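You operate a simulated robot arm through the tools that you are given. There is no shell and no other tool. Be economical: measure what you need, move in short steps, check, and stop when the job is done.

The job below is to be done with a simulated robot arm. You get a single attempt, and the scene is never put back.

JOB
Open the tank bench drawer.

It is judged by the outcome, as a careful person would: the job done as asked, and still so three seconds after it is handed in. It fails if anything else is knocked over, pushed out of place, dropped, spilled or broken.

ROBOT AND FRAMES
A 6-joint arm with a two-finger parallel gripper on a trunk, on a base that drives. Base frame: it is fixed to the floor where the robot stands at the start and does not move with it; the origin is under the middle of the robot, x ahead of it, y to its left, z up. Units: mm, rad, N and s.
Its first joint turns from -2.007 to 2.007 rad. Places, roughly: tank bench drawer [600, -200, 800]. Payload 4.2 kg.
The TCP is the grasp point between the finger pads, 23 mm short of the fingertips. In the tool frame z runs along the fingers and y along their closing line. The gripper opens to 94 mm. The fingers are 38 mm wide and 10 mm thick; the gripper's body (54 by 96 mm) begins 39 mm behind the TCP.
Orientation is that of the tool frame in the base frame, as a unit quaternion [x, y, z, w]. With the fingers straight down and closing along the base's y, the tool's x points along the base's -x, its y along +y and its z along -z.

CONTROLS
- The arm moves only by the tool servo_tool. Its argument "targets" is a list of rows, each an object of numbers (a shift or turn left out is 0, a gripper value left out holds the last): "dx", "dy", "dz": the shift along the tool's x, y, z in m; "wx", "wy", "wz": the turn, a rotation vector about the tool's x, y, z in rad; "fingers": the finger opening in m, from 0 to 0.094. In form: [{"dx": .., "dy": .., "dz": .., "wx": .., "wy": .., "wz": .., "fingers": ..}, ...]. A call has 1 to 12 rows; each row shifts and turns the commanded pose from where the row before left it, along the tool's axes as they then stand. Each row takes 0.2 s and may step no farther than 50 mm and 0.15 rad from the row before; otherwise, or with a gripper value out of range, the whole call is refused. A pose out of reach is approached as far as the arm can. The call stops where the force on the tool passes 40 N (or 10 N more than at its start, if that is more) or the arm is blocked; 0.2 s more then pass. The fingers move at their own pace (about 108 mm/s each) and stop on an object; they squeeze with about 34 N. The grip force told is the motor's: it shows also when the fingers shut on nothing. Time passes only in rows, and 0.2 s behind the last, so rows that do not move let the fingers close. It gives the time, the measured TCP pose, the force on the tool (base axes), the opening and the grip force at its end, in the units of the frame above (readings bear some noise), and new pictures: "views" is both (left out), scene, wrist or none.
- Cameras (640 x 400 px; columns grow to the right, rows downward): "scene" is now at [222.7, 150.7, 1305.4]; the picture's right is [-0.52, -0.85, 0.00], its down [-0.59, 0.36, -0.73] and it looks along [0.62, -0.38, -0.69] (base axes); focal length 270 px, centre (320, 200). "wrist" rides on the gripper at [86, 16, -75] in the tool frame; the picture's right is [-0.18, 0.98, 0.00], its down [-0.58, -0.11, -0.81] and it looks along [-0.79, -0.15, 0.59] (tool axes); focal length 243 px, centre (320, 200). There is no depth. A picture from a camera that has moved, and an enlarged one, comes with that camera's place and axes in the base frame and with its lens.
- slide_trunk(by): slides the trunk up (or, below 0, down) by that many mm; the arm and the scene camera ride with it, the base frame stays. It gives what a move gives, with no picture.
- drive_base(legs): drives the robot by 1 to 6 legs, each [ahead, turn to the left] in mm and rad, along the robot's own axes; the way and the turn of a leg run together, so that a leg with both is an arc; at most 1500 mm and 3.142 rad a leg. The arm and the cameras ride along, it lands a little off, and it stops where it bumps. It gives what a move gives, and a new picture of the scene camera.
- turn_head(pan, tilt): turns the head with the scene camera to pan (to the left, within 1.396 rad either way) and tilt (down, from -0.506 to 1.204), counted from straight ahead of the robot. It gives what a move gives, and a new picture of the scene camera.
- close_up(camera, box): a new picture of the part [left, top, right, bottom] of that camera's present view, enlarged. The clock stands still meanwhile.
- job_done(): hands the job in; it is judged then, once.

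Work in short steps. Places have to be worked out from the pictures, the camera data and where the tool is seen: move nearer, look again, correct. Check each grasp and each placing, and mend what went wrong. You have 120 turns and 170 pictures in all, those below and enlarged ones among them. Open the gripper and draw the arm clear of the work before you hand the job in, unless the task says otherwise; then end with one line.

The tools are called after "Call:" as name(argument=value, ...) on one line, values as JSON. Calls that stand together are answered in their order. servo_tool: Moves the arm, as the interface text tells. Its arguments: {"type":"object","properties":{"targets":{"type":"array","items":{"type":"object","properties":{"dx":{"type":"number"},"dy":{"type":"number"},"dz":{"type":"number"},"wx":{"type":"number"},"wy":{"type":"number"},"wz":{"type":"number"},"fingers":{"type":"number"}}}},"views":{"type":"string","enum":["both","scene","wrist","none"]}},"required":["targets"]} The other tools are called the same way: slide_trunk (by) slides the trunk up or down; drive_base (legs) drives the base; turn_head (pan, tilt) turns the head that bears the scene camera; close_up (camera, box) takes an enlarged picture of a part of a camera's view; job_done () hands the job in.

At the start:

```text
clock: 0.0
tool_pos: [594.5, -101.8, 1066.8]
tcp_rot: [0.0, 1.0, 0.0, 0.0]
wrist_force: [0.3, -0.4, -0.2]
width: 94.0
grasp_force: 0.1
trunk travel left (down, up): [-675.0, 315.0]
robot x, y, heading: [3.4, 2.1, -0.001]
head pan, tilt: [-0.548, 0.756]
```

scene: 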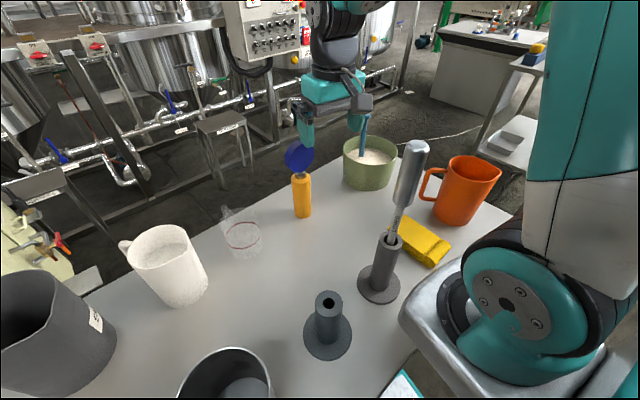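
wrist: 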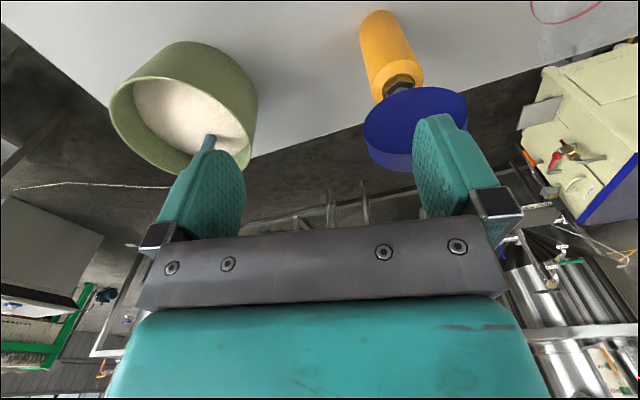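

I need to find the drawer; it isn't obvious in the picture. I'll turn the head to look down at the near edge of the bench.

Call:
turn_head(pan=-0.3, tilt=1.2)

Call:
turn_head(pan=-1.2, tilt=0.7)

Call:
turn_head(pan=0.5, tilt=0.7)

```text
clock: 0.9
tool_pos: [595.6, -101.4, 1065.2]
tcp_rot: [0.0, 1.0, 0.0, 0.0]
wrist_force: [0.2, 0.5, 0.0]
width: 94.0
grasp_force: 0.1
trunk travel left (down, up): [-675.0, 315.0]
robot x, y, heading: [-1.4, -6.4, 0.001]
head pan, tilt: [-0.3, 1.201]
camera scene: at [205.6, 177.2, 1274.2], right [-0.3, -0.96, 0.0], down [-0.89, 0.28, -0.36], along [0.35, -0.11, -0.93], focal length 270 px, centre (320, 200)
```

scene: 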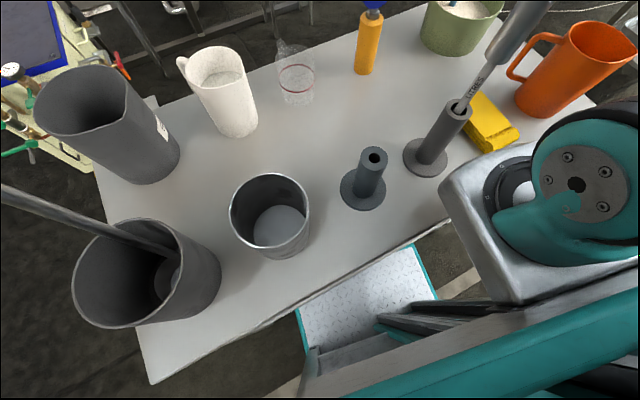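

```text
clock: 2.1
tool_pos: [595.1, -100.6, 1065.4]
tcp_rot: [0.001, 1.0, 0.0, 0.0]
wrist_force: [-0.2, -0.5, -0.7]
width: 94.1
grasp_force: 0.1
trunk travel left (down, up): [-675.0, 315.0]
robot x, y, heading: [-2.0, 1.5, -0.001]
head pan, tilt: [-1.201, 0.7]
camera scene: at [182.9, 114.7, 1310.0], right [-0.93, -0.36, 0.0], down [-0.23, 0.6, -0.76], along [0.28, -0.71, -0.64], focal length 270 px, centre (320, 200)
```

scene: 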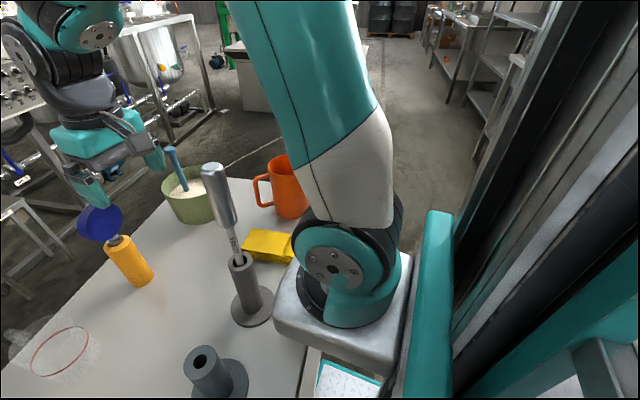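

```text
clock: 3.8
tool_pos: [595.2, -102.1, 1064.7]
tcp_rot: [-0.001, 1.0, 0.0, 0.0]
wrist_force: [0.8, 0.8, -0.8]
width: 94.2
grasp_force: 0.2
trunk travel left (down, up): [-675.0, 315.0]
robot x, y, heading: [-1.5, -0.6, 0.002]
head pan, tilt: [0.499, 0.7]
camera scene: at [226.8, 234.4, 1310.1], right [0.48, -0.88, 0.0], down [-0.57, -0.31, -0.76], along [0.67, 0.37, -0.64], focal length 270 px, centre (320, 200)
```

scene: 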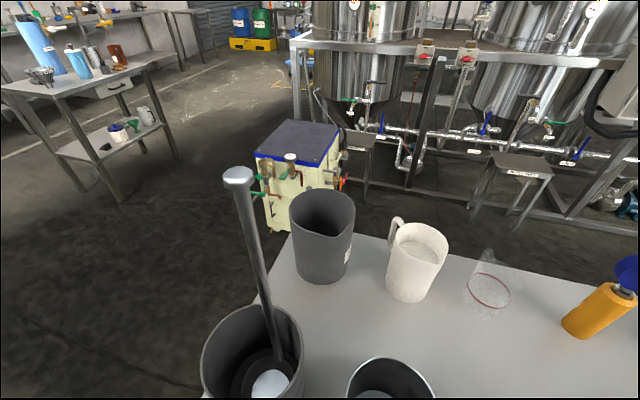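

One bench away to the left has a drawer. I'll look closer at that and at the other directions.

Call:
close_up(camera="scene", box=[0, 0, 240, 150])

Call:
turn_head(pan=1.3, tilt=0.5)

Call:
turn_head(pan=-0.9, tilt=0.3)

```text
2.67 times, centred on (120, 75) of scene
camera zoom: at [226.8, 234.4, 1310.1], right [0.48, -0.88, 0.0], down [-0.57, -0.31, -0.76], along [0.67, 0.37, -0.64], focal length 720 px, centre (853, 533)
```

zoom: 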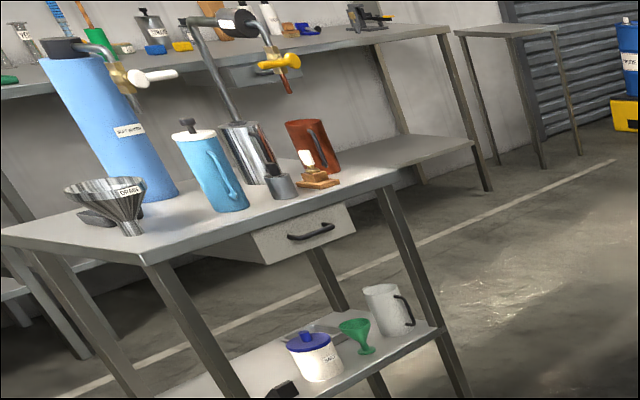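

```text
clock: 5.0
tool_pos: [594.1, -101.7, 1066.3]
tcp_rot: [0.0, 1.0, 0.0, -0.001]
wrist_force: [0.1, 0.0, -0.4]
width: 94.1
grasp_force: 0.0
trunk travel left (down, up): [-675.0, 315.0]
robot x, y, heading: [2.1, -3.3, 0.001]
head pan, tilt: [1.3, 0.499]
camera scene: at [176.5, 281.5, 1327.8], right [0.96, -0.27, 0.0], down [-0.13, -0.46, -0.88], along [0.24, 0.85, -0.48], focal length 270 px, centre (320, 200)
```

scene: 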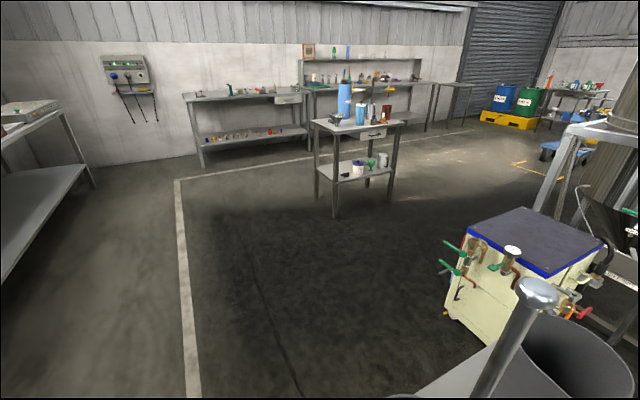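

```text
clock: 7.0
tool_pos: [595.5, -101.0, 1065.2]
tcp_rot: [0.0, 1.0, 0.001, 0.001]
wrist_force: [-0.2, 0.6, 0.0]
width: 94.2
grasp_force: 0.0
trunk travel left (down, up): [-675.0, 315.0]
robot x, y, heading: [-1.3, -0.8, -0.003]
head pan, tilt: [-0.901, 0.3]
camera scene: at [210.2, 120.7, 1346.2], right [-0.78, -0.62, 0.0], down [-0.18, 0.23, -0.96], along [0.59, -0.75, -0.3], focal length 270 px, centre (320, 200)
```

scene: 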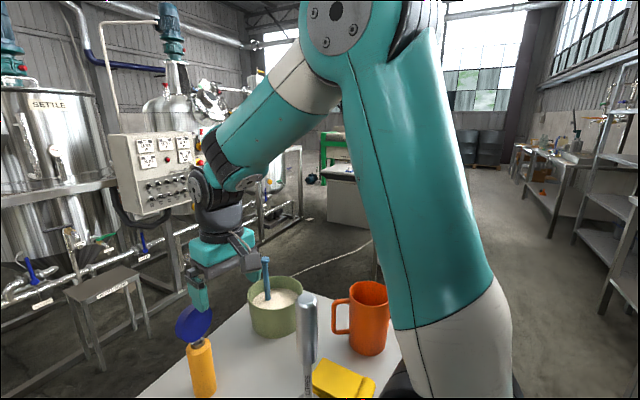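

The bench in front may be the one with the drawer, hidden under its edge. I raise the trunk so the arm clears everything, then back off to see the bench's front.

Call:
slide_trunk(by=250)

Call:
drive_base(legs=[[-700, 0]])

Call:
turn_head(pan=-0.1, tilt=0.75)

```text
clock: 9.6
tool_pos: [594.4, -100.3, 1315.2]
tcp_rot: [0.0, 1.0, 0.0, 0.0]
wrist_force: [0.1, -0.2, -0.6]
width: 93.8
grasp_force: 0.1
trunk travel left (down, up): [-925.0, 65.0]
robot x, y, heading: [0.3, 1.6, 0.004]
head pan, tilt: [-0.901, 0.3]
```

```text
clock: 12.3
tool_pos: [102.2, -77.5, 1321.8]
tcp_rot: [-0.026, 0.999, 0.001, 0.02]
wrist_force: [-1.4, 1.1, 0.8]
width: 93.9
grasp_force: 0.0
trunk travel left (down, up): [-925.0, 65.0]
robot x, y, heading: [-435.2, 5.3, 0.104]
head pan, tilt: [-0.901, 0.3]
stopped in leg 1: the robot was blocked; the commanded pose is now the measured one
camera scene: at [-174.3, 157.0, 1597.9], right [-0.71, -0.7, 0.03], down [-0.24, 0.21, -0.95], along [0.66, -0.69, -0.32], focal length 270 px, centre (320, 200)
```

scene: 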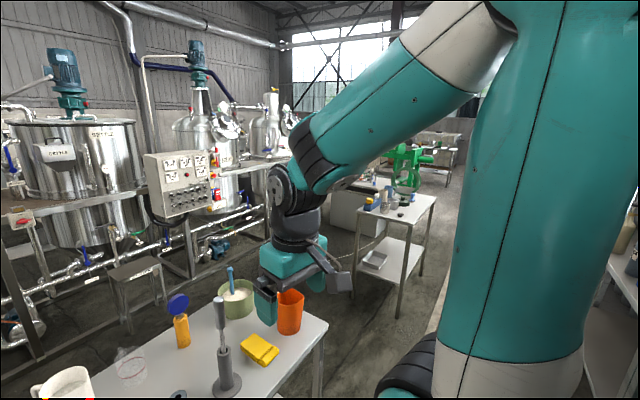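

```text
clock: 13.4
tool_pos: [106.6, -78.7, 1319.0]
tcp_rot: [-0.025, 1.0, 0.002, 0.016]
wrist_force: [-0.5, -0.3, -0.3]
width: 93.7
grasp_force: 0.1
trunk travel left (down, up): [-925.0, 65.0]
robot x, y, heading: [-432.1, 5.4, 0.11]
head pan, tilt: [-0.099, 0.75]
camera scene: at [-153.3, 222.0, 1555.9], right [0.0, -1.0, 0.0], down [-0.71, -0.01, -0.7], along [0.7, 0.0, -0.71], focal length 270 px, centre (320, 200)
```

scene: 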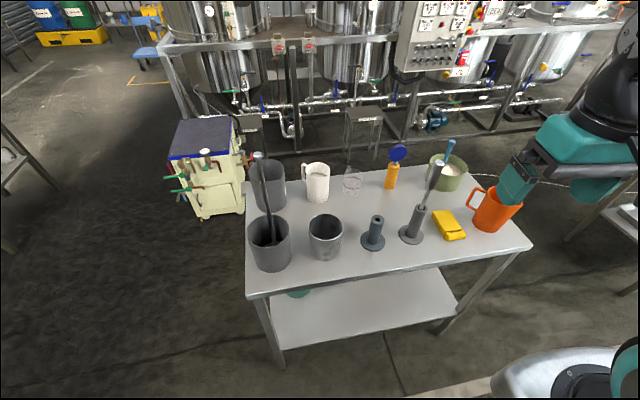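

The bench right here has no drawer on the near side or ends I can see; the given place (600, -200, 800) fits under its far edge, facing the tanks. I drive back to the bench, a bit more to the right, to look at the far side with the wrist camera.

Call:
drive_base(legs=[[120, -0.5], [120, 0], [215, 0.55]])

```text
clock: 14.1
tool_pos: [36.6, -89.3, 1321.7]
tcp_rot: [-0.021, 1.0, 0.016, -0.005]
wrist_force: [0.5, -1.7, -0.5]
width: 94.0
grasp_force: 0.0
trunk travel left (down, up): [-925.0, 65.0]
robot x, y, heading: [-430.9, 7.4, 0.108]
head pan, tilt: [-0.099, 0.75]
stopped in leg 1: the robot was blocked; the commanded pose is now the measured one
camera scene: at [-159.8, 223.4, 1556.0], right [0.01, -1.0, 0.0], down [-0.71, -0.01, -0.71], along [0.71, 0.0, -0.71], focal length 270 px, centre (320, 200)
```

scene: 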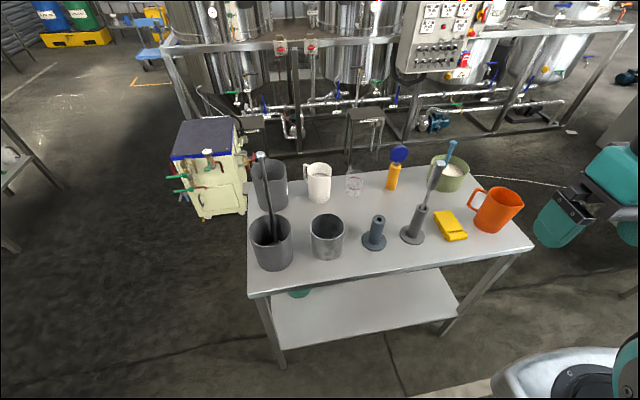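

The robot didn't move and the arm got pressed in; something touches the arm or base. I look to the right.

Call:
turn_head(pan=-1.39, tilt=0.4)

Call:
turn_head(pan=1.39, tilt=0.6)

```text
clock: 15.5
tool_pos: [36.6, -89.0, 1320.3]
tcp_rot: [-0.023, 1.0, 0.015, -0.005]
wrist_force: [0.8, 0.7, 0.2]
width: 93.8
grasp_force: 0.0
trunk travel left (down, up): [-925.0, 65.0]
robot x, y, heading: [-425.7, 8.0, 0.111]
head pan, tilt: [-1.389, 0.4]
camera scene: at [-214.4, 134.1, 1589.6], right [-0.96, -0.29, 0.04], down [-0.15, 0.37, -0.92], along [0.25, -0.88, -0.4], focal length 270 px, centre (320, 200)
```

scene: 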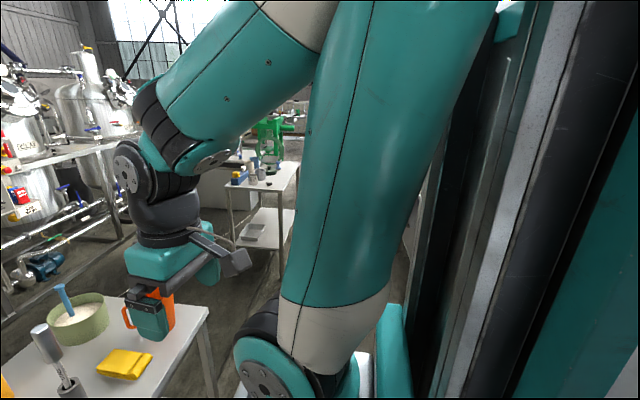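

```text
clock: 18.0
tool_pos: [36.0, -89.9, 1321.0]
tcp_rot: [-0.023, 1.0, 0.014, -0.005]
wrist_force: [-0.4, 1.0, -0.4]
width: 93.8
grasp_force: 0.0
trunk travel left (down, up): [-925.0, 65.0]
robot x, y, heading: [-431.9, 7.8, 0.11]
head pan, tilt: [1.389, 0.6]
camera scene: at [-235.0, 311.1, 1571.4], right [1.0, -0.07, -0.04], down [-0.07, -0.57, -0.82], along [0.04, 0.82, -0.57], focal length 270 px, centre (320, 200)
```

scene: 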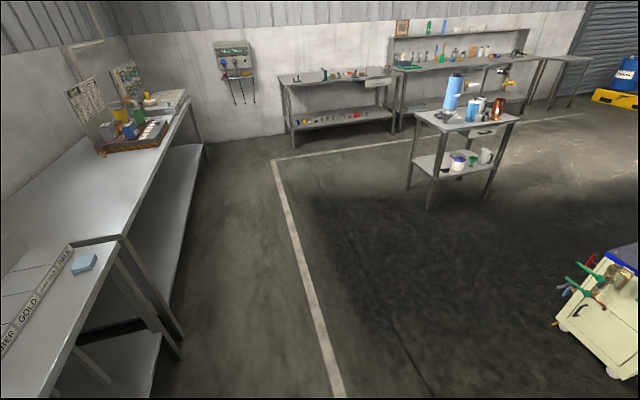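

A long bench stands just behind; the base touched it. I drive straight ahead a little to get free.

Call:
drive_base(legs=[[150, 0]])

```text
clock: 19.3
tool_pos: [158.6, -73.4, 1331.9]
tcp_rot: [-0.022, 0.999, 0.008, 0.032]
wrist_force: [0.3, 0.5, -0.2]
width: 93.8
grasp_force: 0.1
trunk travel left (down, up): [-925.0, 65.0]
robot x, y, heading: [-281.2, 21.8, 0.109]
head pan, tilt: [1.389, 0.6]
camera scene: at [-145.8, 319.2, 1568.8], right [1.0, -0.07, 0.0], down [-0.04, -0.56, -0.83], along [0.06, 0.82, -0.56], focal length 270 px, centre (320, 200)
```

scene: 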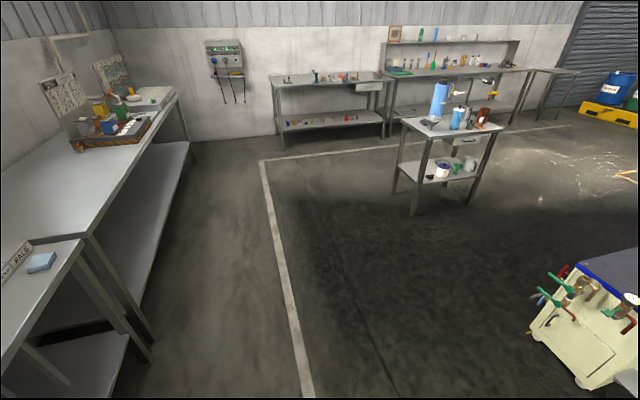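

Free now. I drive to the bench with an S-curve, ending a bit right of the original stand and squarer to the bench.

Call:
drive_base(legs=[[100, -0.5], [60, 0], [130, 0.55]])

Call:
turn_head(pan=-0.4, tilt=0.85)

```text
clock: 23.3
tool_pos: [442.6, -97.1, 1332.3]
tcp_rot: [-0.051, 0.998, 0.009, 0.032]
wrist_force: [-1.5, 1.1, 0.4]
width: 94.2
grasp_force: 0.0
trunk travel left (down, up): [-925.0, 65.0]
robot x, y, heading: [0.7, -28.5, 0.17]
head pan, tilt: [1.389, 0.6]
camera scene: at [116.0, 275.8, 1568.8], right [1.0, -0.01, 0.0], down [-0.01, -0.56, -0.83], along [0.01, 0.83, -0.56], focal length 270 px, centre (320, 200)
```

scene: 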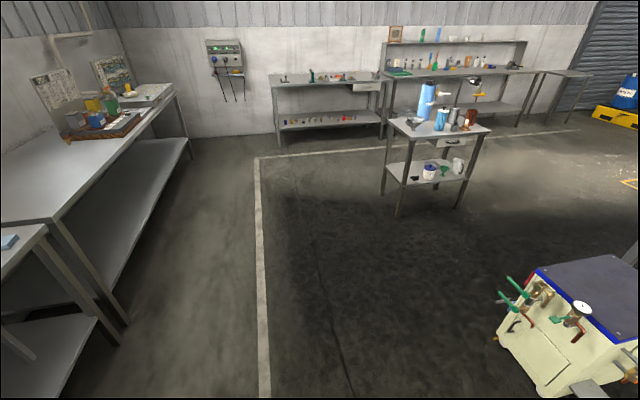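

```text
clock: 25.1
tool_pos: [442.5, -99.3, 1331.2]
tcp_rot: [-0.051, 0.998, 0.009, 0.032]
wrist_force: [-0.4, -1.2, -0.1]
width: 94.0
grasp_force: 0.0
trunk travel left (down, up): [-925.0, 65.0]
robot x, y, heading: [-0.4, -26.4, 0.169]
head pan, tilt: [-0.4, 0.85]
camera scene: at [190.9, 169.6, 1547.8], right [-0.23, -0.97, 0.0], down [-0.73, 0.17, -0.66], along [0.64, -0.15, -0.75], focal length 270 px, centre (320, 200)
```

scene: 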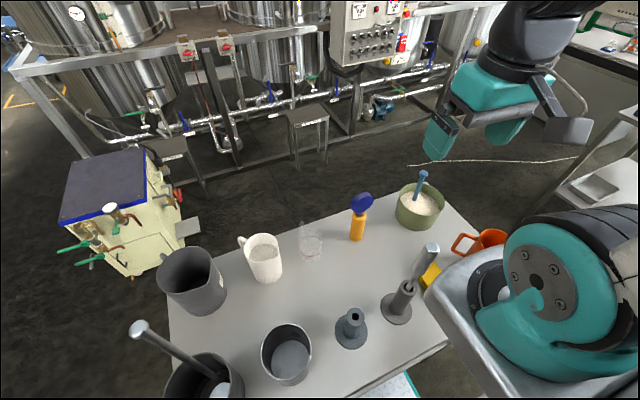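

I'm back at the bench; the far edge seems near x≈680 at y=-200. I extend the arm high beyond the far edge, then turn the wrist so its camera looks back at the drawer front.

Call:
servo_tool(targets=[{"dx": -0.04, "dy": -0.0125}, {"dx": -0.04, "dy": -0.0125}, {"dx": -0.04, "dy": -0.0125}, {"dx": -0.04, "dy": -0.0125}, {"dx": -0.04, "dy": -0.0125}, {"dx": -0.04, "dy": -0.0125}, {"dx": -0.04, "dy": -0.0125}, {"dx": -0.04, "dy": -0.0125}], views="none")

Call:
servo_tool(targets=[{"wz": 0.15}, {"wz": 0.15}, {"wz": 0.15}, {"wz": 0.15}, {"wz": 0.15}, {"wz": 0.15}, {"wz": 0.15}, {"wz": 0.15}, {"wz": 0.15}, {"wz": 0.15}, {"wz": 0.15}, {"wz": 0.15}], views="both")

```text
clock: 26.9
tool_pos: [770.2, -165.5, 1348.5]
tcp_rot: [-0.051, 0.998, 0.009, 0.032]
wrist_force: [-0.6, -1.0, 0.7]
width: 94.3
grasp_force: 0.1
trunk travel left (down, up): [-925.0, 65.0]
robot x, y, heading: [-5.6, -28.3, 0.164]
head pan, tilt: [-0.4, 0.85]
```

```text
clock: 29.4
tool_pos: [771.4, -165.6, 1350.2]
tcp_rot: [0.751, 0.659, 0.031, 0.013]
wrist_force: [-0.3, 0.4, -0.8]
width: 94.1
grasp_force: 0.0
trunk travel left (down, up): [-925.0, 65.0]
robot x, y, heading: [-2.3, -27.9, 0.165]
head pan, tilt: [-0.4, 0.85]
camera scene: at [190.9, 169.5, 1547.8], right [-0.23, -0.97, 0.0], down [-0.73, 0.17, -0.66], along [0.64, -0.15, -0.75], focal length 270 px, centre (320, 200)
camera wrist: at [794.1, -83.9, 1429.3], right [0.95, -0.31, 0.05], down [-0.23, -0.58, 0.78], along [-0.21, -0.75, -0.62], focal length 243 px, centre (320, 200)
```

scene: 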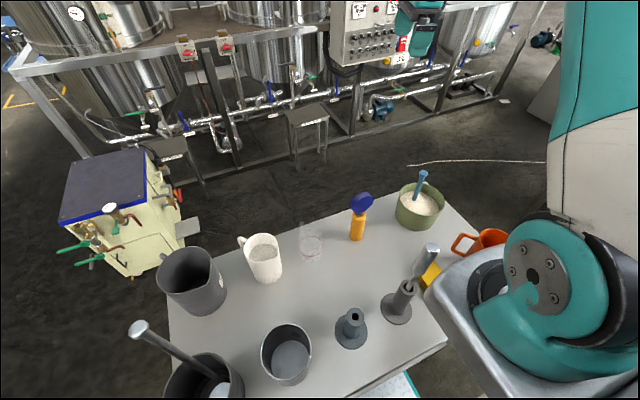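
wrist: 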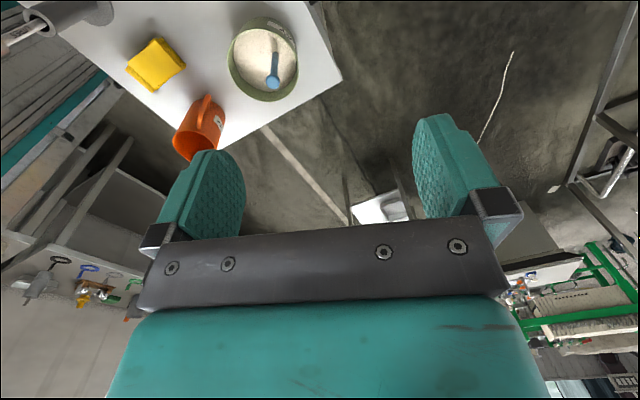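

The bench top is at z≈720-730 with its far-right corner near (787,-450). I keep turning the wrist to look back at the bench's far side.

Call:
servo_tool(targets=[{"wz": 0.15}, {"wz": 0.15}, {"wz": 0.15}, {"wz": 0.15}, {"wz": 0.15}, {"wz": 0.15}, {"wz": 0.15}, {"wz": 0.15}], views="wrist")

```text
clock: 31.2
tool_pos: [771.9, -164.6, 1349.2]
tcp_rot: [0.992, 0.12, 0.031, -0.006]
wrist_force: [0.0, 0.0, 0.7]
width: 93.9
grasp_force: 0.0
trunk travel left (down, up): [-925.0, 65.0]
robot x, y, heading: [-2.8, -27.1, 0.169]
head pan, tilt: [-0.4, 0.85]
camera wrist: at [854.8, -162.9, 1430.8], right [0.06, -1.0, -0.02], down [-0.64, -0.05, 0.77], along [-0.77, -0.03, -0.64], focal length 243 px, centre (320, 200)
```

wrist: 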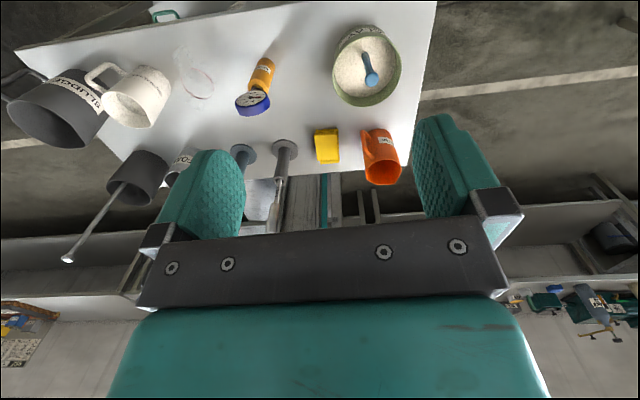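

The far edge runs from about (737,-424) to (561,655). I lower the trunk with the gripper hanging beyond that edge to see the vertical face.

Call:
servo_tool(targets=[{"dx": 0.04}], views="none")

Call:
slide_trunk(by=-380)

Call:
servo_tool(targets=[{"dx": 0.0}], views="both")

```text
clock: 31.6
tool_pos: [809.8, -154.1, 1352.3]
tcp_rot: [0.992, 0.122, 0.032, -0.006]
wrist_force: [-0.3, 0.8, 0.7]
width: 93.9
grasp_force: 0.0
trunk travel left (down, up): [-925.0, 65.0]
robot x, y, heading: [-0.4, -29.4, 0.167]
head pan, tilt: [-0.4, 0.85]
```

```text
clock: 35.3
tool_pos: [823.9, -153.8, 999.3]
tcp_rot: [0.992, 0.12, 0.036, -0.006]
wrist_force: [1.4, -0.4, 0.2]
width: 93.9
grasp_force: 0.1
trunk travel left (down, up): [-545.0, 445.0]
robot x, y, heading: [14.4, -22.1, 0.165]
head pan, tilt: [-0.4, 0.85]
```

```text
clock: 35.7
tool_pos: [821.5, -150.4, 999.2]
tcp_rot: [0.992, 0.121, 0.035, -0.006]
wrist_force: [0.2, 1.1, 0.2]
width: 93.7
grasp_force: 0.0
trunk travel left (down, up): [-545.0, 445.0]
robot x, y, heading: [13.4, -24.9, 0.145]
head pan, tilt: [-0.4, 0.85]
camera scene: at [185.0, 169.4, 1216.4], right [-0.25, -0.97, -0.01], down [-0.71, 0.19, -0.68], along [0.66, -0.16, -0.74], focal length 270 px, centre (320, 200)
camera wrist: at [905.1, -147.8, 1081.1], right [0.06, -1.0, -0.02], down [-0.64, -0.05, 0.76], along [-0.76, -0.04, -0.64], focal length 243 px, centre (320, 200)
```

scene: 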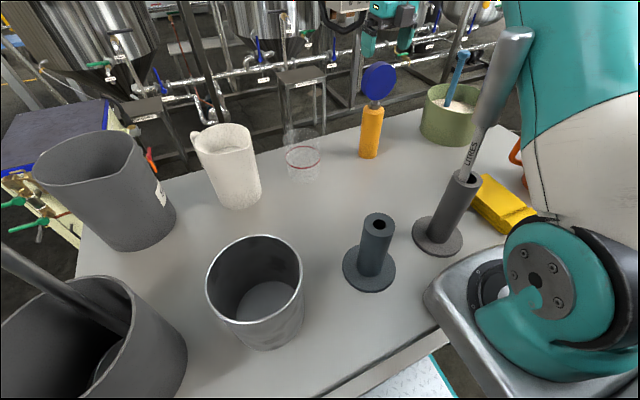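
wrist: 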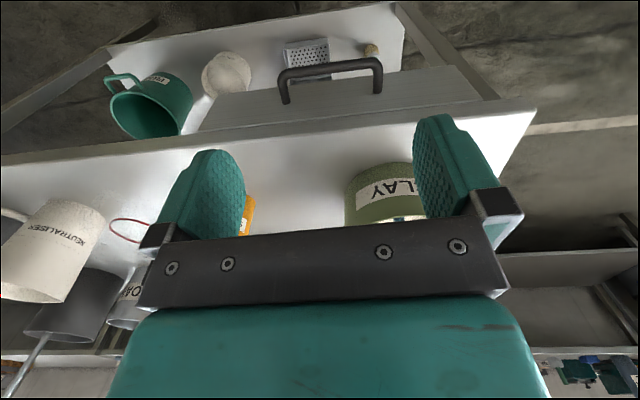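

The drawer and its handle show on the bench's far side. But the trunk stopped about 30 mm short and the robot tilted, so the carriage is likely resting on the bench; I raise the trunk at once and check.

Call:
slide_trunk(by=130)

Call:
turn_head(pan=-0.4, tilt=1.2)

Call:
close_up(camera="wrist", box=[0, 0, 640, 400])

```text
clock: 37.3
tool_pos: [811.1, -154.0, 1102.0]
tcp_rot: [0.992, 0.121, 0.031, -0.007]
wrist_force: [0.1, 0.0, -0.8]
width: 94.2
grasp_force: 0.1
trunk travel left (down, up): [-675.0, 315.0]
robot x, y, heading: [-3.9, -20.9, 0.169]
head pan, tilt: [-0.4, 0.85]
```

```text
clock: 38.1
tool_pos: [810.6, -153.2, 1102.4]
tcp_rot: [0.992, 0.122, 0.031, -0.007]
wrist_force: [-0.3, 0.9, 0.3]
width: 94.1
grasp_force: 0.1
trunk travel left (down, up): [-675.0, 315.0]
robot x, y, heading: [-3.0, -25.6, 0.169]
head pan, tilt: [-0.4, 1.201]
camera scene: at [168.8, 177.2, 1274.2], right [-0.23, -0.97, 0.0], down [-0.91, 0.21, -0.36], along [0.35, -0.08, -0.93], focal length 270 px, centre (320, 200)
```

scene: 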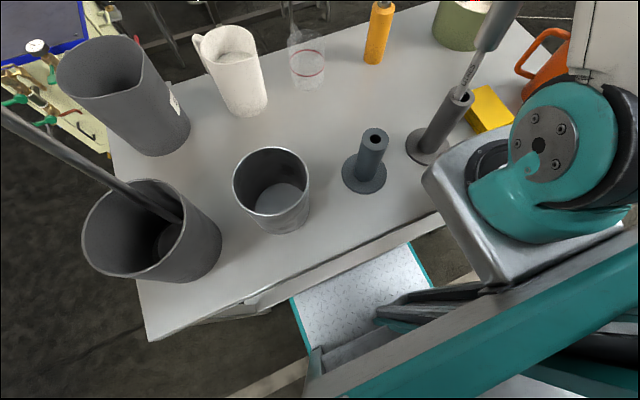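

```text
1.00 times, centred on (320, 200) of wrist
camera zoom: at [894.2, -151.4, 1183.1], right [0.06, -1.0, -0.02], down [-0.64, -0.05, 0.77], along [-0.77, -0.04, -0.64], focal length 243 px, centre (320, 200)
```

zoom: 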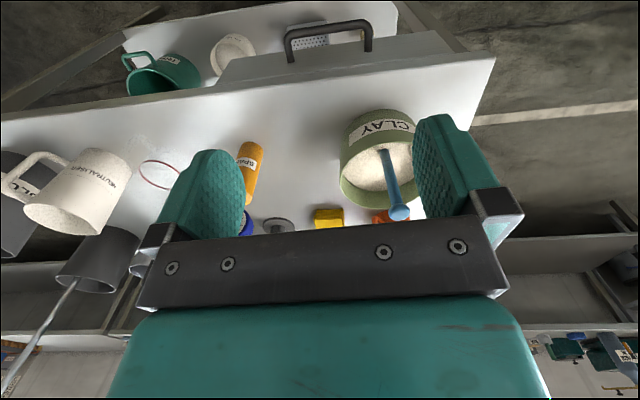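

Everything went back level and nothing on the bench moved. Combining wrist views puts the top at z≈842, with the handle bar near (787,-163,778) and its bar along the edge (edge turned ≈0.19 rad). I turn the gripper to close across the bar.

Call:
servo_tool(targets=[{"wy": -0.063}, {"wz": -0.15}, {"wz": -0.15}, {"wz": -0.15}, {"wz": -0.15}, {"wz": -0.15}, {"wz": -0.15}, {"wz": -0.15}, {"wz": -0.15}, {"wz": -0.15}, {"wz": -0.15}, {"wz": -0.018}], views="wrist")

```text
clock: 40.7
tool_pos: [810.8, -154.7, 1101.2]
tcp_rot: [0.635, 0.772, 0.003, -0.002]
wrist_force: [-0.2, 0.0, 0.4]
width: 93.7
grasp_force: 0.0
trunk travel left (down, up): [-675.0, 315.0]
robot x, y, heading: [-2.4, -25.4, 0.165]
head pan, tilt: [-0.4, 1.201]
camera wrist: at [810.0, -67.8, 1178.3], right [1.0, 0.01, 0.0], down [0.0, -0.6, 0.8], along [0.01, -0.8, -0.6], focal length 243 px, centre (320, 200)
```

wrist: 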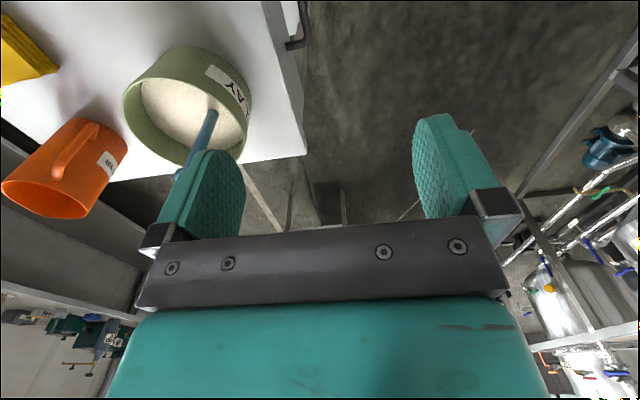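

The bar's right end appears near (791,-218). The gripper body would hit the bench edge if straight down, so I'll lean it outward ~0.3 rad and descend for a closer look.

Call:
servo_tool(targets=[{"dy": -0.015, "dz": 0.04}, {"dy": -0.015, "dz": 0.04}, {"dz": 0.04}, {"dz": 0.03}, {"wx": 0.15}, {"wx": 0.15}], views="both")

```text
clock: 42.1
tool_pos: [779.4, -163.2, 953.3]
tcp_rot: [0.63, 0.762, -0.112, -0.097]
wrist_force: [0.9, -0.5, -0.2]
width: 94.0
grasp_force: 0.0
trunk travel left (down, up): [-675.0, 315.0]
robot x, y, heading: [-2.5, -27.0, 0.163]
head pan, tilt: [-0.4, 1.201]
camera scene: at [167.5, 174.5, 1275.8], right [-0.23, -0.97, 0.0], down [-0.91, 0.22, -0.36], along [0.35, -0.08, -0.93], focal length 270 px, centre (320, 200)
camera wrist: at [800.7, -72.0, 1022.3], right [0.96, 0.0, -0.29], down [0.24, -0.55, 0.8], along [-0.16, -0.83, -0.53], focal length 243 px, centre (320, 200)
```

scene: 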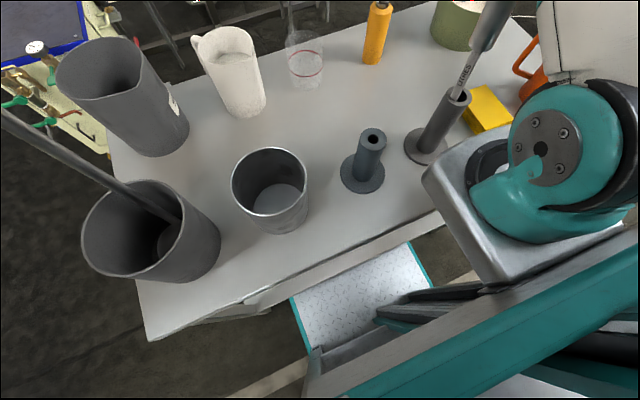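
wrist: 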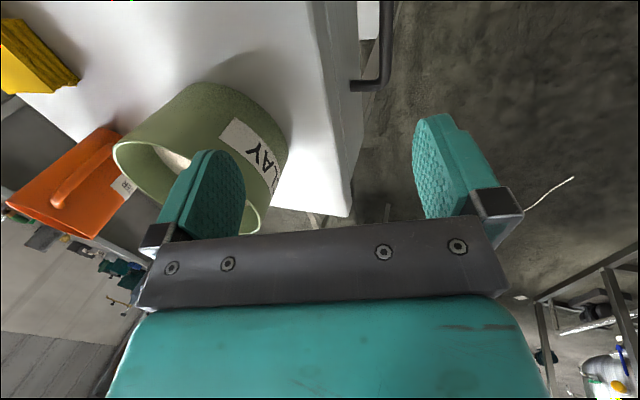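

The handle end now reads about (792,-227,745), ~100 mm below the top and ~30 mm beyond the edge. Better: go straight down with the fingers wide, hook the inner finger behind the bar while the body stays outside the edge. I straighten up, shift outward and descend to look.

Call:
servo_tool(targets=[{"wx": -0.15}, {"wx": -0.15}, {"dx": -0.0096, "dy": 0.024}, {"dz": 0.04}, {"dz": 0.04}, {"dz": 0.0}], views="wrist")

```text
clock: 43.5
tool_pos: [804.5, -166.3, 872.3]
tcp_rot: [0.636, 0.771, 0.003, -0.001]
wrist_force: [-7.0, -2.0, 18.1]
width: 93.9
grasp_force: 0.0
trunk travel left (down, up): [-675.0, 315.0]
robot x, y, heading: [-6.1, -25.5, 0.167]
head pan, tilt: [-0.4, 1.201]
camera wrist: at [804.0, -79.1, 949.3], right [1.0, 0.0, 0.0], down [0.0, -0.6, 0.8], along [0.01, -0.8, -0.6], focal length 243 px, centre (320, 200)
```

wrist: 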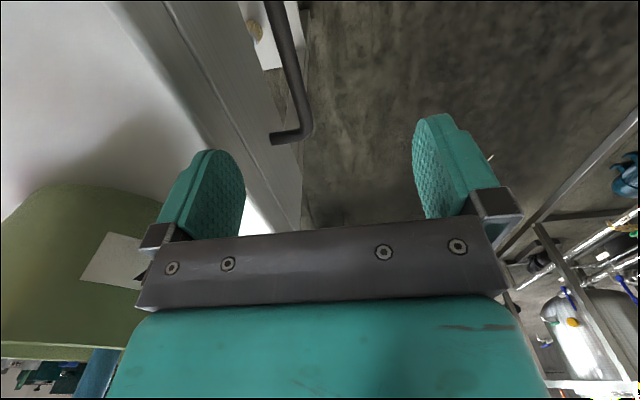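

The force shows the inner fingertip touched the bench's edge (top ≈849). I back up, narrow the opening to 72 mm, shift out a few mm and descend partway.

Call:
servo_tool(targets=[{"dz": -0.025, "fingers": 0.072}, {"dy": 0.005}, {"dz": 0.0}, {"dz": 0.03}, {"dz": 0.03}, {"dz": 0.02}], views="wrist")

```text
clock: 44.9
tool_pos: [810.9, -163.0, 817.1]
tcp_rot: [0.636, 0.772, 0.003, -0.001]
wrist_force: [-0.6, -0.6, -0.3]
width: 72.1
grasp_force: 0.1
trunk travel left (down, up): [-675.0, 315.0]
robot x, y, heading: [-4.6, -27.5, 0.161]
head pan, tilt: [-0.4, 1.201]
camera wrist: at [809.9, -77.2, 892.9], right [1.0, 0.01, 0.0], down [0.0, -0.6, 0.8], along [0.01, -0.8, -0.6], focal length 243 px, centre (320, 200)
```

wrist: 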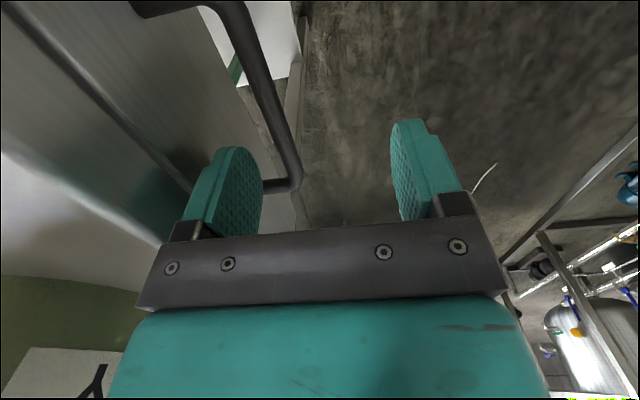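

Clear, with the bar about 36 mm inside of the TCP. I open to 84 mm, shift in 4 mm and descend so the inner finger goes behind the bar.

Call:
servo_tool(targets=[{"dy": -0.004, "fingers": 0.084}, {"dz": 0.0}, {"dz": 0.015}, {"dz": 0.015}, {"dz": 0.015}], views="wrist")

```text
clock: 46.1
tool_pos: [805.2, -163.2, 771.4]
tcp_rot: [0.636, 0.772, 0.004, -0.001]
wrist_force: [3.7, -0.2, 1.8]
width: 82.4
grasp_force: 0.1
trunk travel left (down, up): [-675.0, 315.0]
robot x, y, heading: [-2.0, -29.8, 0.166]
head pan, tilt: [-0.4, 1.201]
camera wrist: at [805.5, -76.9, 849.2], right [1.0, 0.01, 0.0], down [0.0, -0.6, 0.8], along [0.01, -0.8, -0.6], focal length 243 px, centre (320, 200)
```

wrist: 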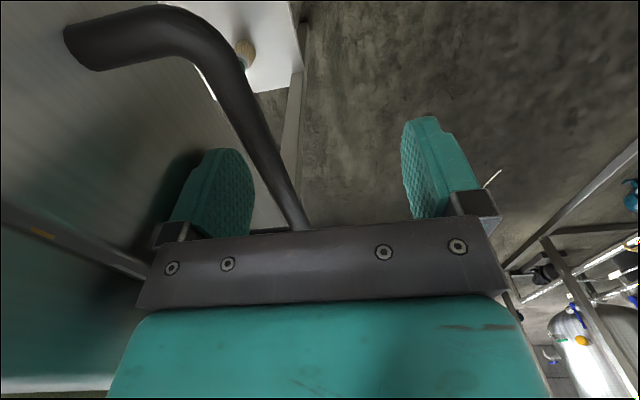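

The bar sits between the fingers. I lower a bit further, then pull outward.

Call:
servo_tool(targets=[{"dz": 0.014, "dy": 0.002}, {"dy": 0.01}, {"dy": 0.015}, {"dy": 0.015}, {"dy": 0.015}], views="wrist")

```text
clock: 47.3
tool_pos: [862.5, -154.7, 758.4]
tcp_rot: [0.636, 0.771, 0.004, -0.004]
wrist_force: [0.3, -0.9, -0.1]
width: 84.1
grasp_force: 0.1
trunk travel left (down, up): [-675.0, 315.0]
robot x, y, heading: [-7.0, -28.7, 0.165]
head pan, tilt: [-0.4, 1.201]
camera wrist: at [862.9, -67.8, 834.6], right [1.0, 0.01, 0.0], down [0.0, -0.6, 0.8], along [0.01, -0.8, -0.6], focal length 243 px, centre (320, 200)
```

wrist: 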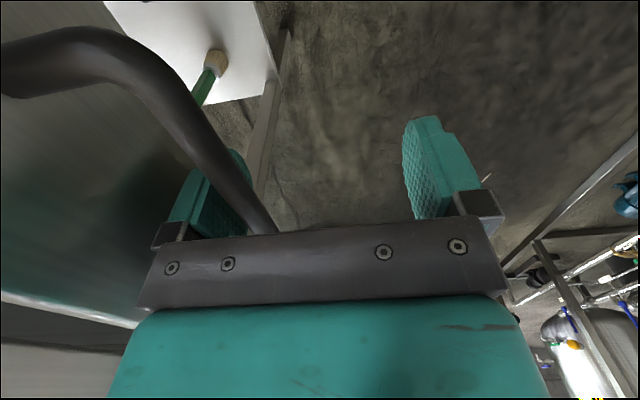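

The drawer is moving with little force. I keep pulling as far as the arm reaches.

Call:
servo_tool(targets=[{"dy": 0.015}, {"dy": 0.015}, {"dy": 0.015}, {"dy": 0.015}, {"dy": 0.015}, {"dy": 0.015}, {"dy": 0.0}], views="wrist")

```text
clock: 48.9
tool_pos: [892.3, -135.7, 771.1]
tcp_rot: [0.636, 0.771, 0.004, -0.002]
wrist_force: [-0.1, 0.0, -0.8]
width: 83.8
grasp_force: 0.0
out of reach, approached as far as the arm can: row 2, 3, 4, 5, 6
trunk travel left (down, up): [-675.0, 315.0]
robot x, y, heading: [-1.8, -25.5, 0.167]
head pan, tilt: [-0.4, 1.201]
camera wrist: at [891.8, -48.6, 847.4], right [1.0, 0.01, 0.0], down [0.0, -0.6, 0.8], along [0.01, -0.8, -0.6], focal length 243 px, centre (320, 200)
```

wrist: 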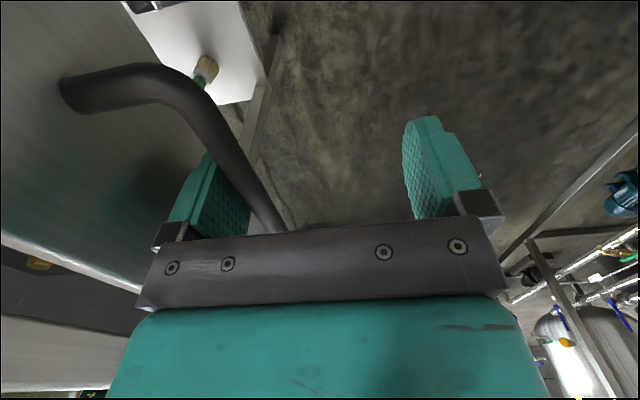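

The drawer is out about 75 mm and the straight-down reach is used up. I lean the tool so the fingers point outward, gaining reach, keeping the finger hooked.

Call:
servo_tool(targets=[{"wx": -0.1}, {"wx": -0.1}], views="wrist")

```text
clock: 49.5
tool_pos: [888.8, -133.7, 772.1]
tcp_rot: [0.634, 0.767, 0.081, 0.062]
wrist_force: [0.3, 0.0, -0.3]
width: 83.7
grasp_force: 0.1
trunk travel left (down, up): [-675.0, 315.0]
robot x, y, heading: [-2.8, -27.5, 0.166]
head pan, tilt: [-0.4, 1.201]
camera wrist: at [874.9, -50.3, 850.6], right [0.98, 0.0, 0.2], down [-0.15, -0.63, 0.76], along [0.12, -0.78, -0.62], focal length 243 px, centre (320, 200)
```

wrist: 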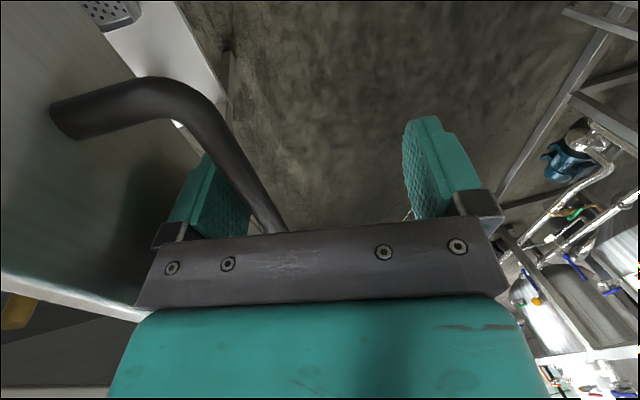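

The lean works and the finger stays hooked. I lean further and pull on.

Call:
servo_tool(targets=[{"wx": -0.1}, {"wx": -0.1}, {"dy": 0.0127, "dz": 0.0086}, {"dy": 0.0127, "dz": 0.0086}, {"dy": 0.0127, "dz": 0.0086}, {"dy": 0.0127, "dz": 0.0086}], views="wrist")

```text
clock: 50.9
tool_pos: [950.7, -122.3, 756.2]
tcp_rot: [0.624, 0.756, 0.158, 0.122]
wrist_force: [0.7, 0.6, 0.4]
width: 84.0
grasp_force: 0.1
trunk travel left (down, up): [-675.0, 315.0]
robot x, y, heading: [0.1, -28.3, 0.166]
head pan, tilt: [-0.4, 1.201]
camera wrist: at [921.3, -41.9, 834.6], right [0.92, -0.01, 0.38], down [-0.3, -0.66, 0.69], along [0.24, -0.75, -0.61], focal length 243 px, centre (320, 200)
```

wrist: 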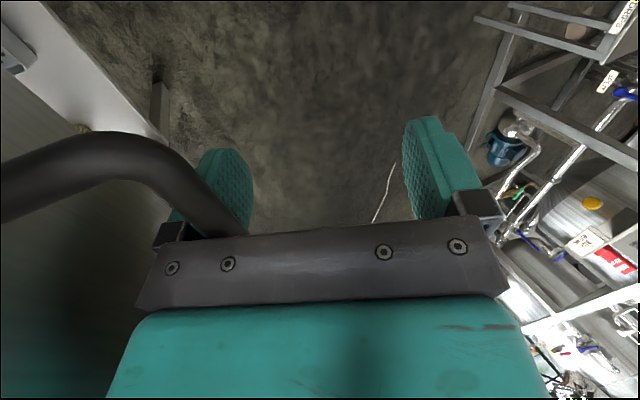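

I check from the scene camera how far the drawer has come.

Call:
turn_head(pan=-0.5, tilt=0.6)

Call:
close_up(camera="wrist", box=[0, 80, 320, 280])

```text
clock: 51.9
tool_pos: [951.6, -122.6, 758.7]
tcp_rot: [0.624, 0.755, 0.157, 0.124]
wrist_force: [0.6, 0.0, -0.2]
width: 84.1
grasp_force: 0.0
trunk travel left (down, up): [-675.0, 315.0]
robot x, y, heading: [-2.6, -25.9, 0.165]
head pan, tilt: [-0.499, 0.6]
camera scene: at [199.9, 145.3, 1321.7], right [-0.33, -0.95, -0.01], down [-0.54, 0.19, -0.82], along [0.78, -0.26, -0.57], focal length 270 px, centre (320, 200)
```

scene: 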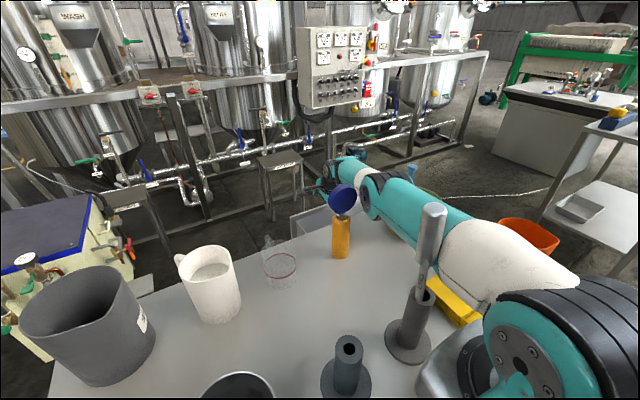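

```text
2.00 times, centred on (160, 180) of wrist
camera zoom: at [921.2, -42.4, 836.1], right [0.92, -0.01, 0.38], down [-0.3, -0.66, 0.69], along [0.24, -0.75, -0.61], focal length 485 px, centre (640, 240)
```

zoom: 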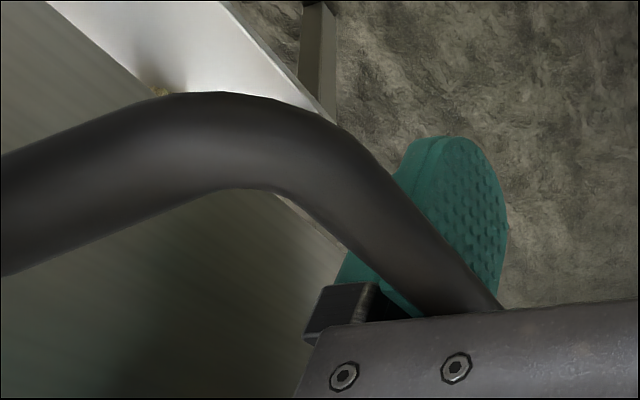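

The forearm lies low over the bench; I check its clearance to the bowl, spoon and tasting bottle.

Call:
close_up(camera="scene", box=[240, 130, 560, 330])

```text
2.00 times, centred on (400, 230) of scene
camera zoom: at [199.9, 145.3, 1321.7], right [-0.33, -0.95, -0.01], down [-0.54, 0.19, -0.82], along [0.78, -0.26, -0.57], focal length 540 px, centre (160, 140)
```

zoom: 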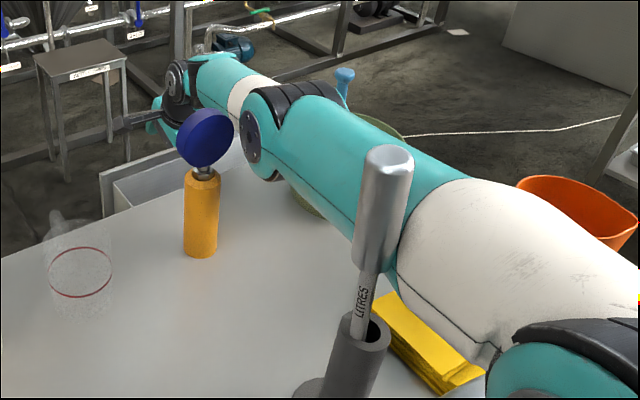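

The drawer is out ≈135 mm. For more travel, I'll take the finger off the handle, withdraw along the finger direction, and then push the front panel from inside, which gains ~90 mm of reach.

Call:
servo_tool(targets=[{"dy": -0.006}, {"dz": -0.03}, {"dz": -0.03}, {"dz": -0.04}, {"dz": -0.04}], views="both")

```text
clock: 52.6
tool_pos: [921.8, -127.1, 781.4]
tcp_rot: [0.627, 0.757, 0.144, 0.117]
wrist_force: [1.6, -8.4, -21.1]
width: 87.4
grasp_force: 4.0
trunk travel left (down, up): [-675.0, 315.0]
robot x, y, heading: [-4.0, -29.6, 0.164]
head pan, tilt: [-0.499, 0.6]
stopped in row 3: the force on the tool passed its limit (the readings are from after the stop); the commanded pose is now the measured one
camera scene: at [201.1, 151.9, 1319.9], right [-0.33, -0.94, 0.0], down [-0.53, 0.19, -0.82], along [0.78, -0.27, -0.57], focal length 270 px, centre (320, 200)
camera wrist: at [893.6, -46.3, 857.4], right [0.93, -0.01, 0.36], down [-0.28, -0.65, 0.71], along [0.22, -0.76, -0.61], focal length 243 px, centre (320, 200)
```

scene: 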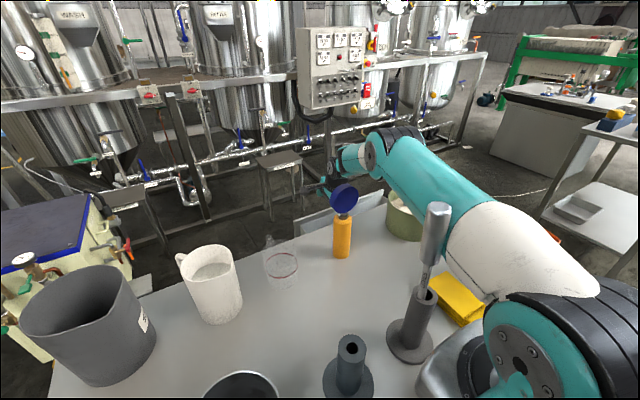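
wrist: 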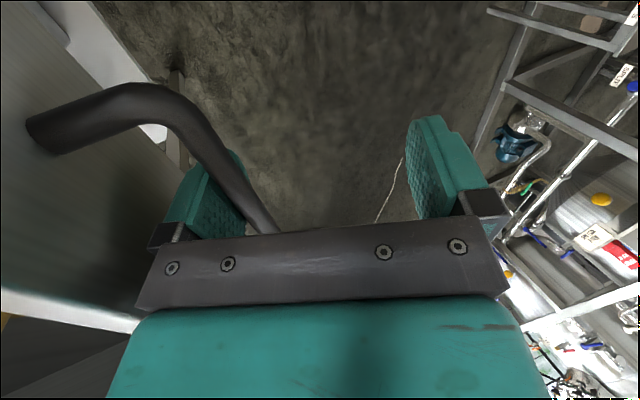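

The tilted finger catches under the bar on the way up. I lower slightly, ease inward, turn the tool upright, and then lift.

Call:
servo_tool(targets=[{"dz": 0.012}, {"dy": -0.005, "wx": 0.1}, {"dy": -0.004, "wx": 0.1}, {"wx": 0.1}], views="wrist")

```text
clock: 53.6
tool_pos: [905.9, -127.3, 774.3]
tcp_rot: [0.636, 0.771, 0.033, 0.023]
wrist_force: [-0.2, 0.7, -0.2]
width: 84.0
grasp_force: 0.1
out of reach, approached as far as the arm can: row 4
trunk travel left (down, up): [-675.0, 315.0]
robot x, y, heading: [-2.1, -27.1, 0.166]
head pan, tilt: [-0.499, 0.6]
camera wrist: at [900.0, -40.9, 850.9], right [1.0, 0.0, 0.08], down [-0.06, -0.61, 0.79], along [0.05, -0.79, -0.61], focal length 243 px, centre (320, 200)
```

wrist: 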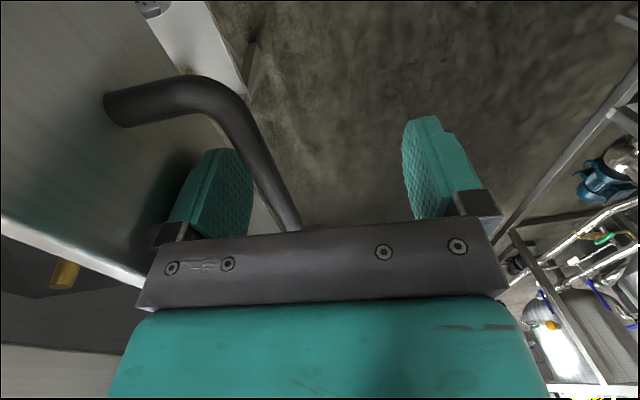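

Finger free in the gap. I lift straight up.

Call:
servo_tool(targets=[{"dz": -0.03}, {"dz": -0.03}, {"dz": -0.04}, {"dz": -0.04}], views="wrist")

```text
clock: 54.6
tool_pos: [894.5, -125.9, 915.6]
tcp_rot: [0.636, 0.771, 0.033, 0.025]
wrist_force: [0.4, 0.1, 0.7]
width: 84.0
grasp_force: 0.0
trunk travel left (down, up): [-675.0, 315.0]
robot x, y, heading: [-3.8, -27.4, 0.165]
head pan, tilt: [-0.499, 0.6]
camera wrist: at [889.1, -40.2, 993.6], right [1.0, 0.0, 0.08], down [-0.06, -0.61, 0.79], along [0.05, -0.79, -0.6], focal length 243 px, centre (320, 200)
```

wrist: 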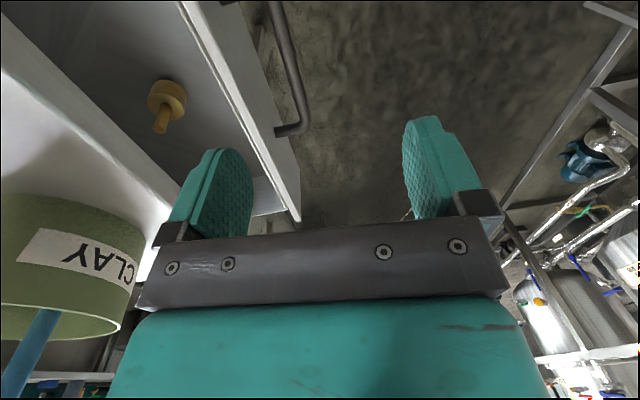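

The drawer's inside shows only a small bung, well away. I close the fingers and move over the gap between bench edge and front panel.

Call:
servo_tool(targets=[{"fingers": 0.0, "wx": 0.07}, {"dy": -0.04, "dx": 0.005}, {"dy": -0.039, "dx": 0.005}, {"dz": 0.03}, {"dz": 0.0}], views="wrist")

```text
clock: 55.9
tool_pos: [815.4, -131.4, 883.7]
tcp_rot: [0.636, 0.771, 0.006, 0.004]
wrist_force: [0.2, 0.4, 0.4]
width: 0.0
grasp_force: 34.1
trunk travel left (down, up): [-675.0, 315.0]
robot x, y, heading: [1.0, -34.3, 0.17]
head pan, tilt: [-0.499, 0.6]
camera wrist: at [813.5, -44.3, 960.7], right [1.0, 0.01, 0.01], down [-0.01, -0.6, 0.8], along [0.01, -0.8, -0.6], focal length 243 px, centre (320, 200)
```

wrist: 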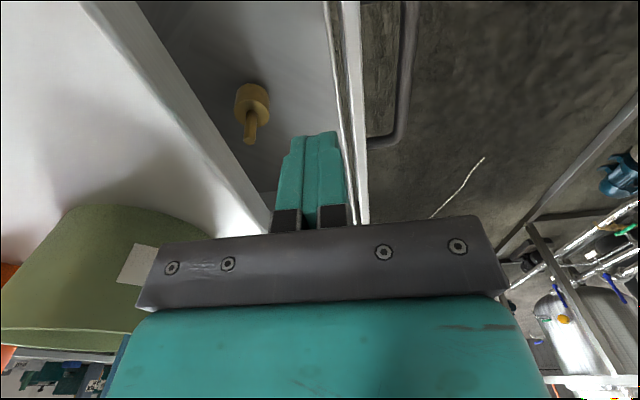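

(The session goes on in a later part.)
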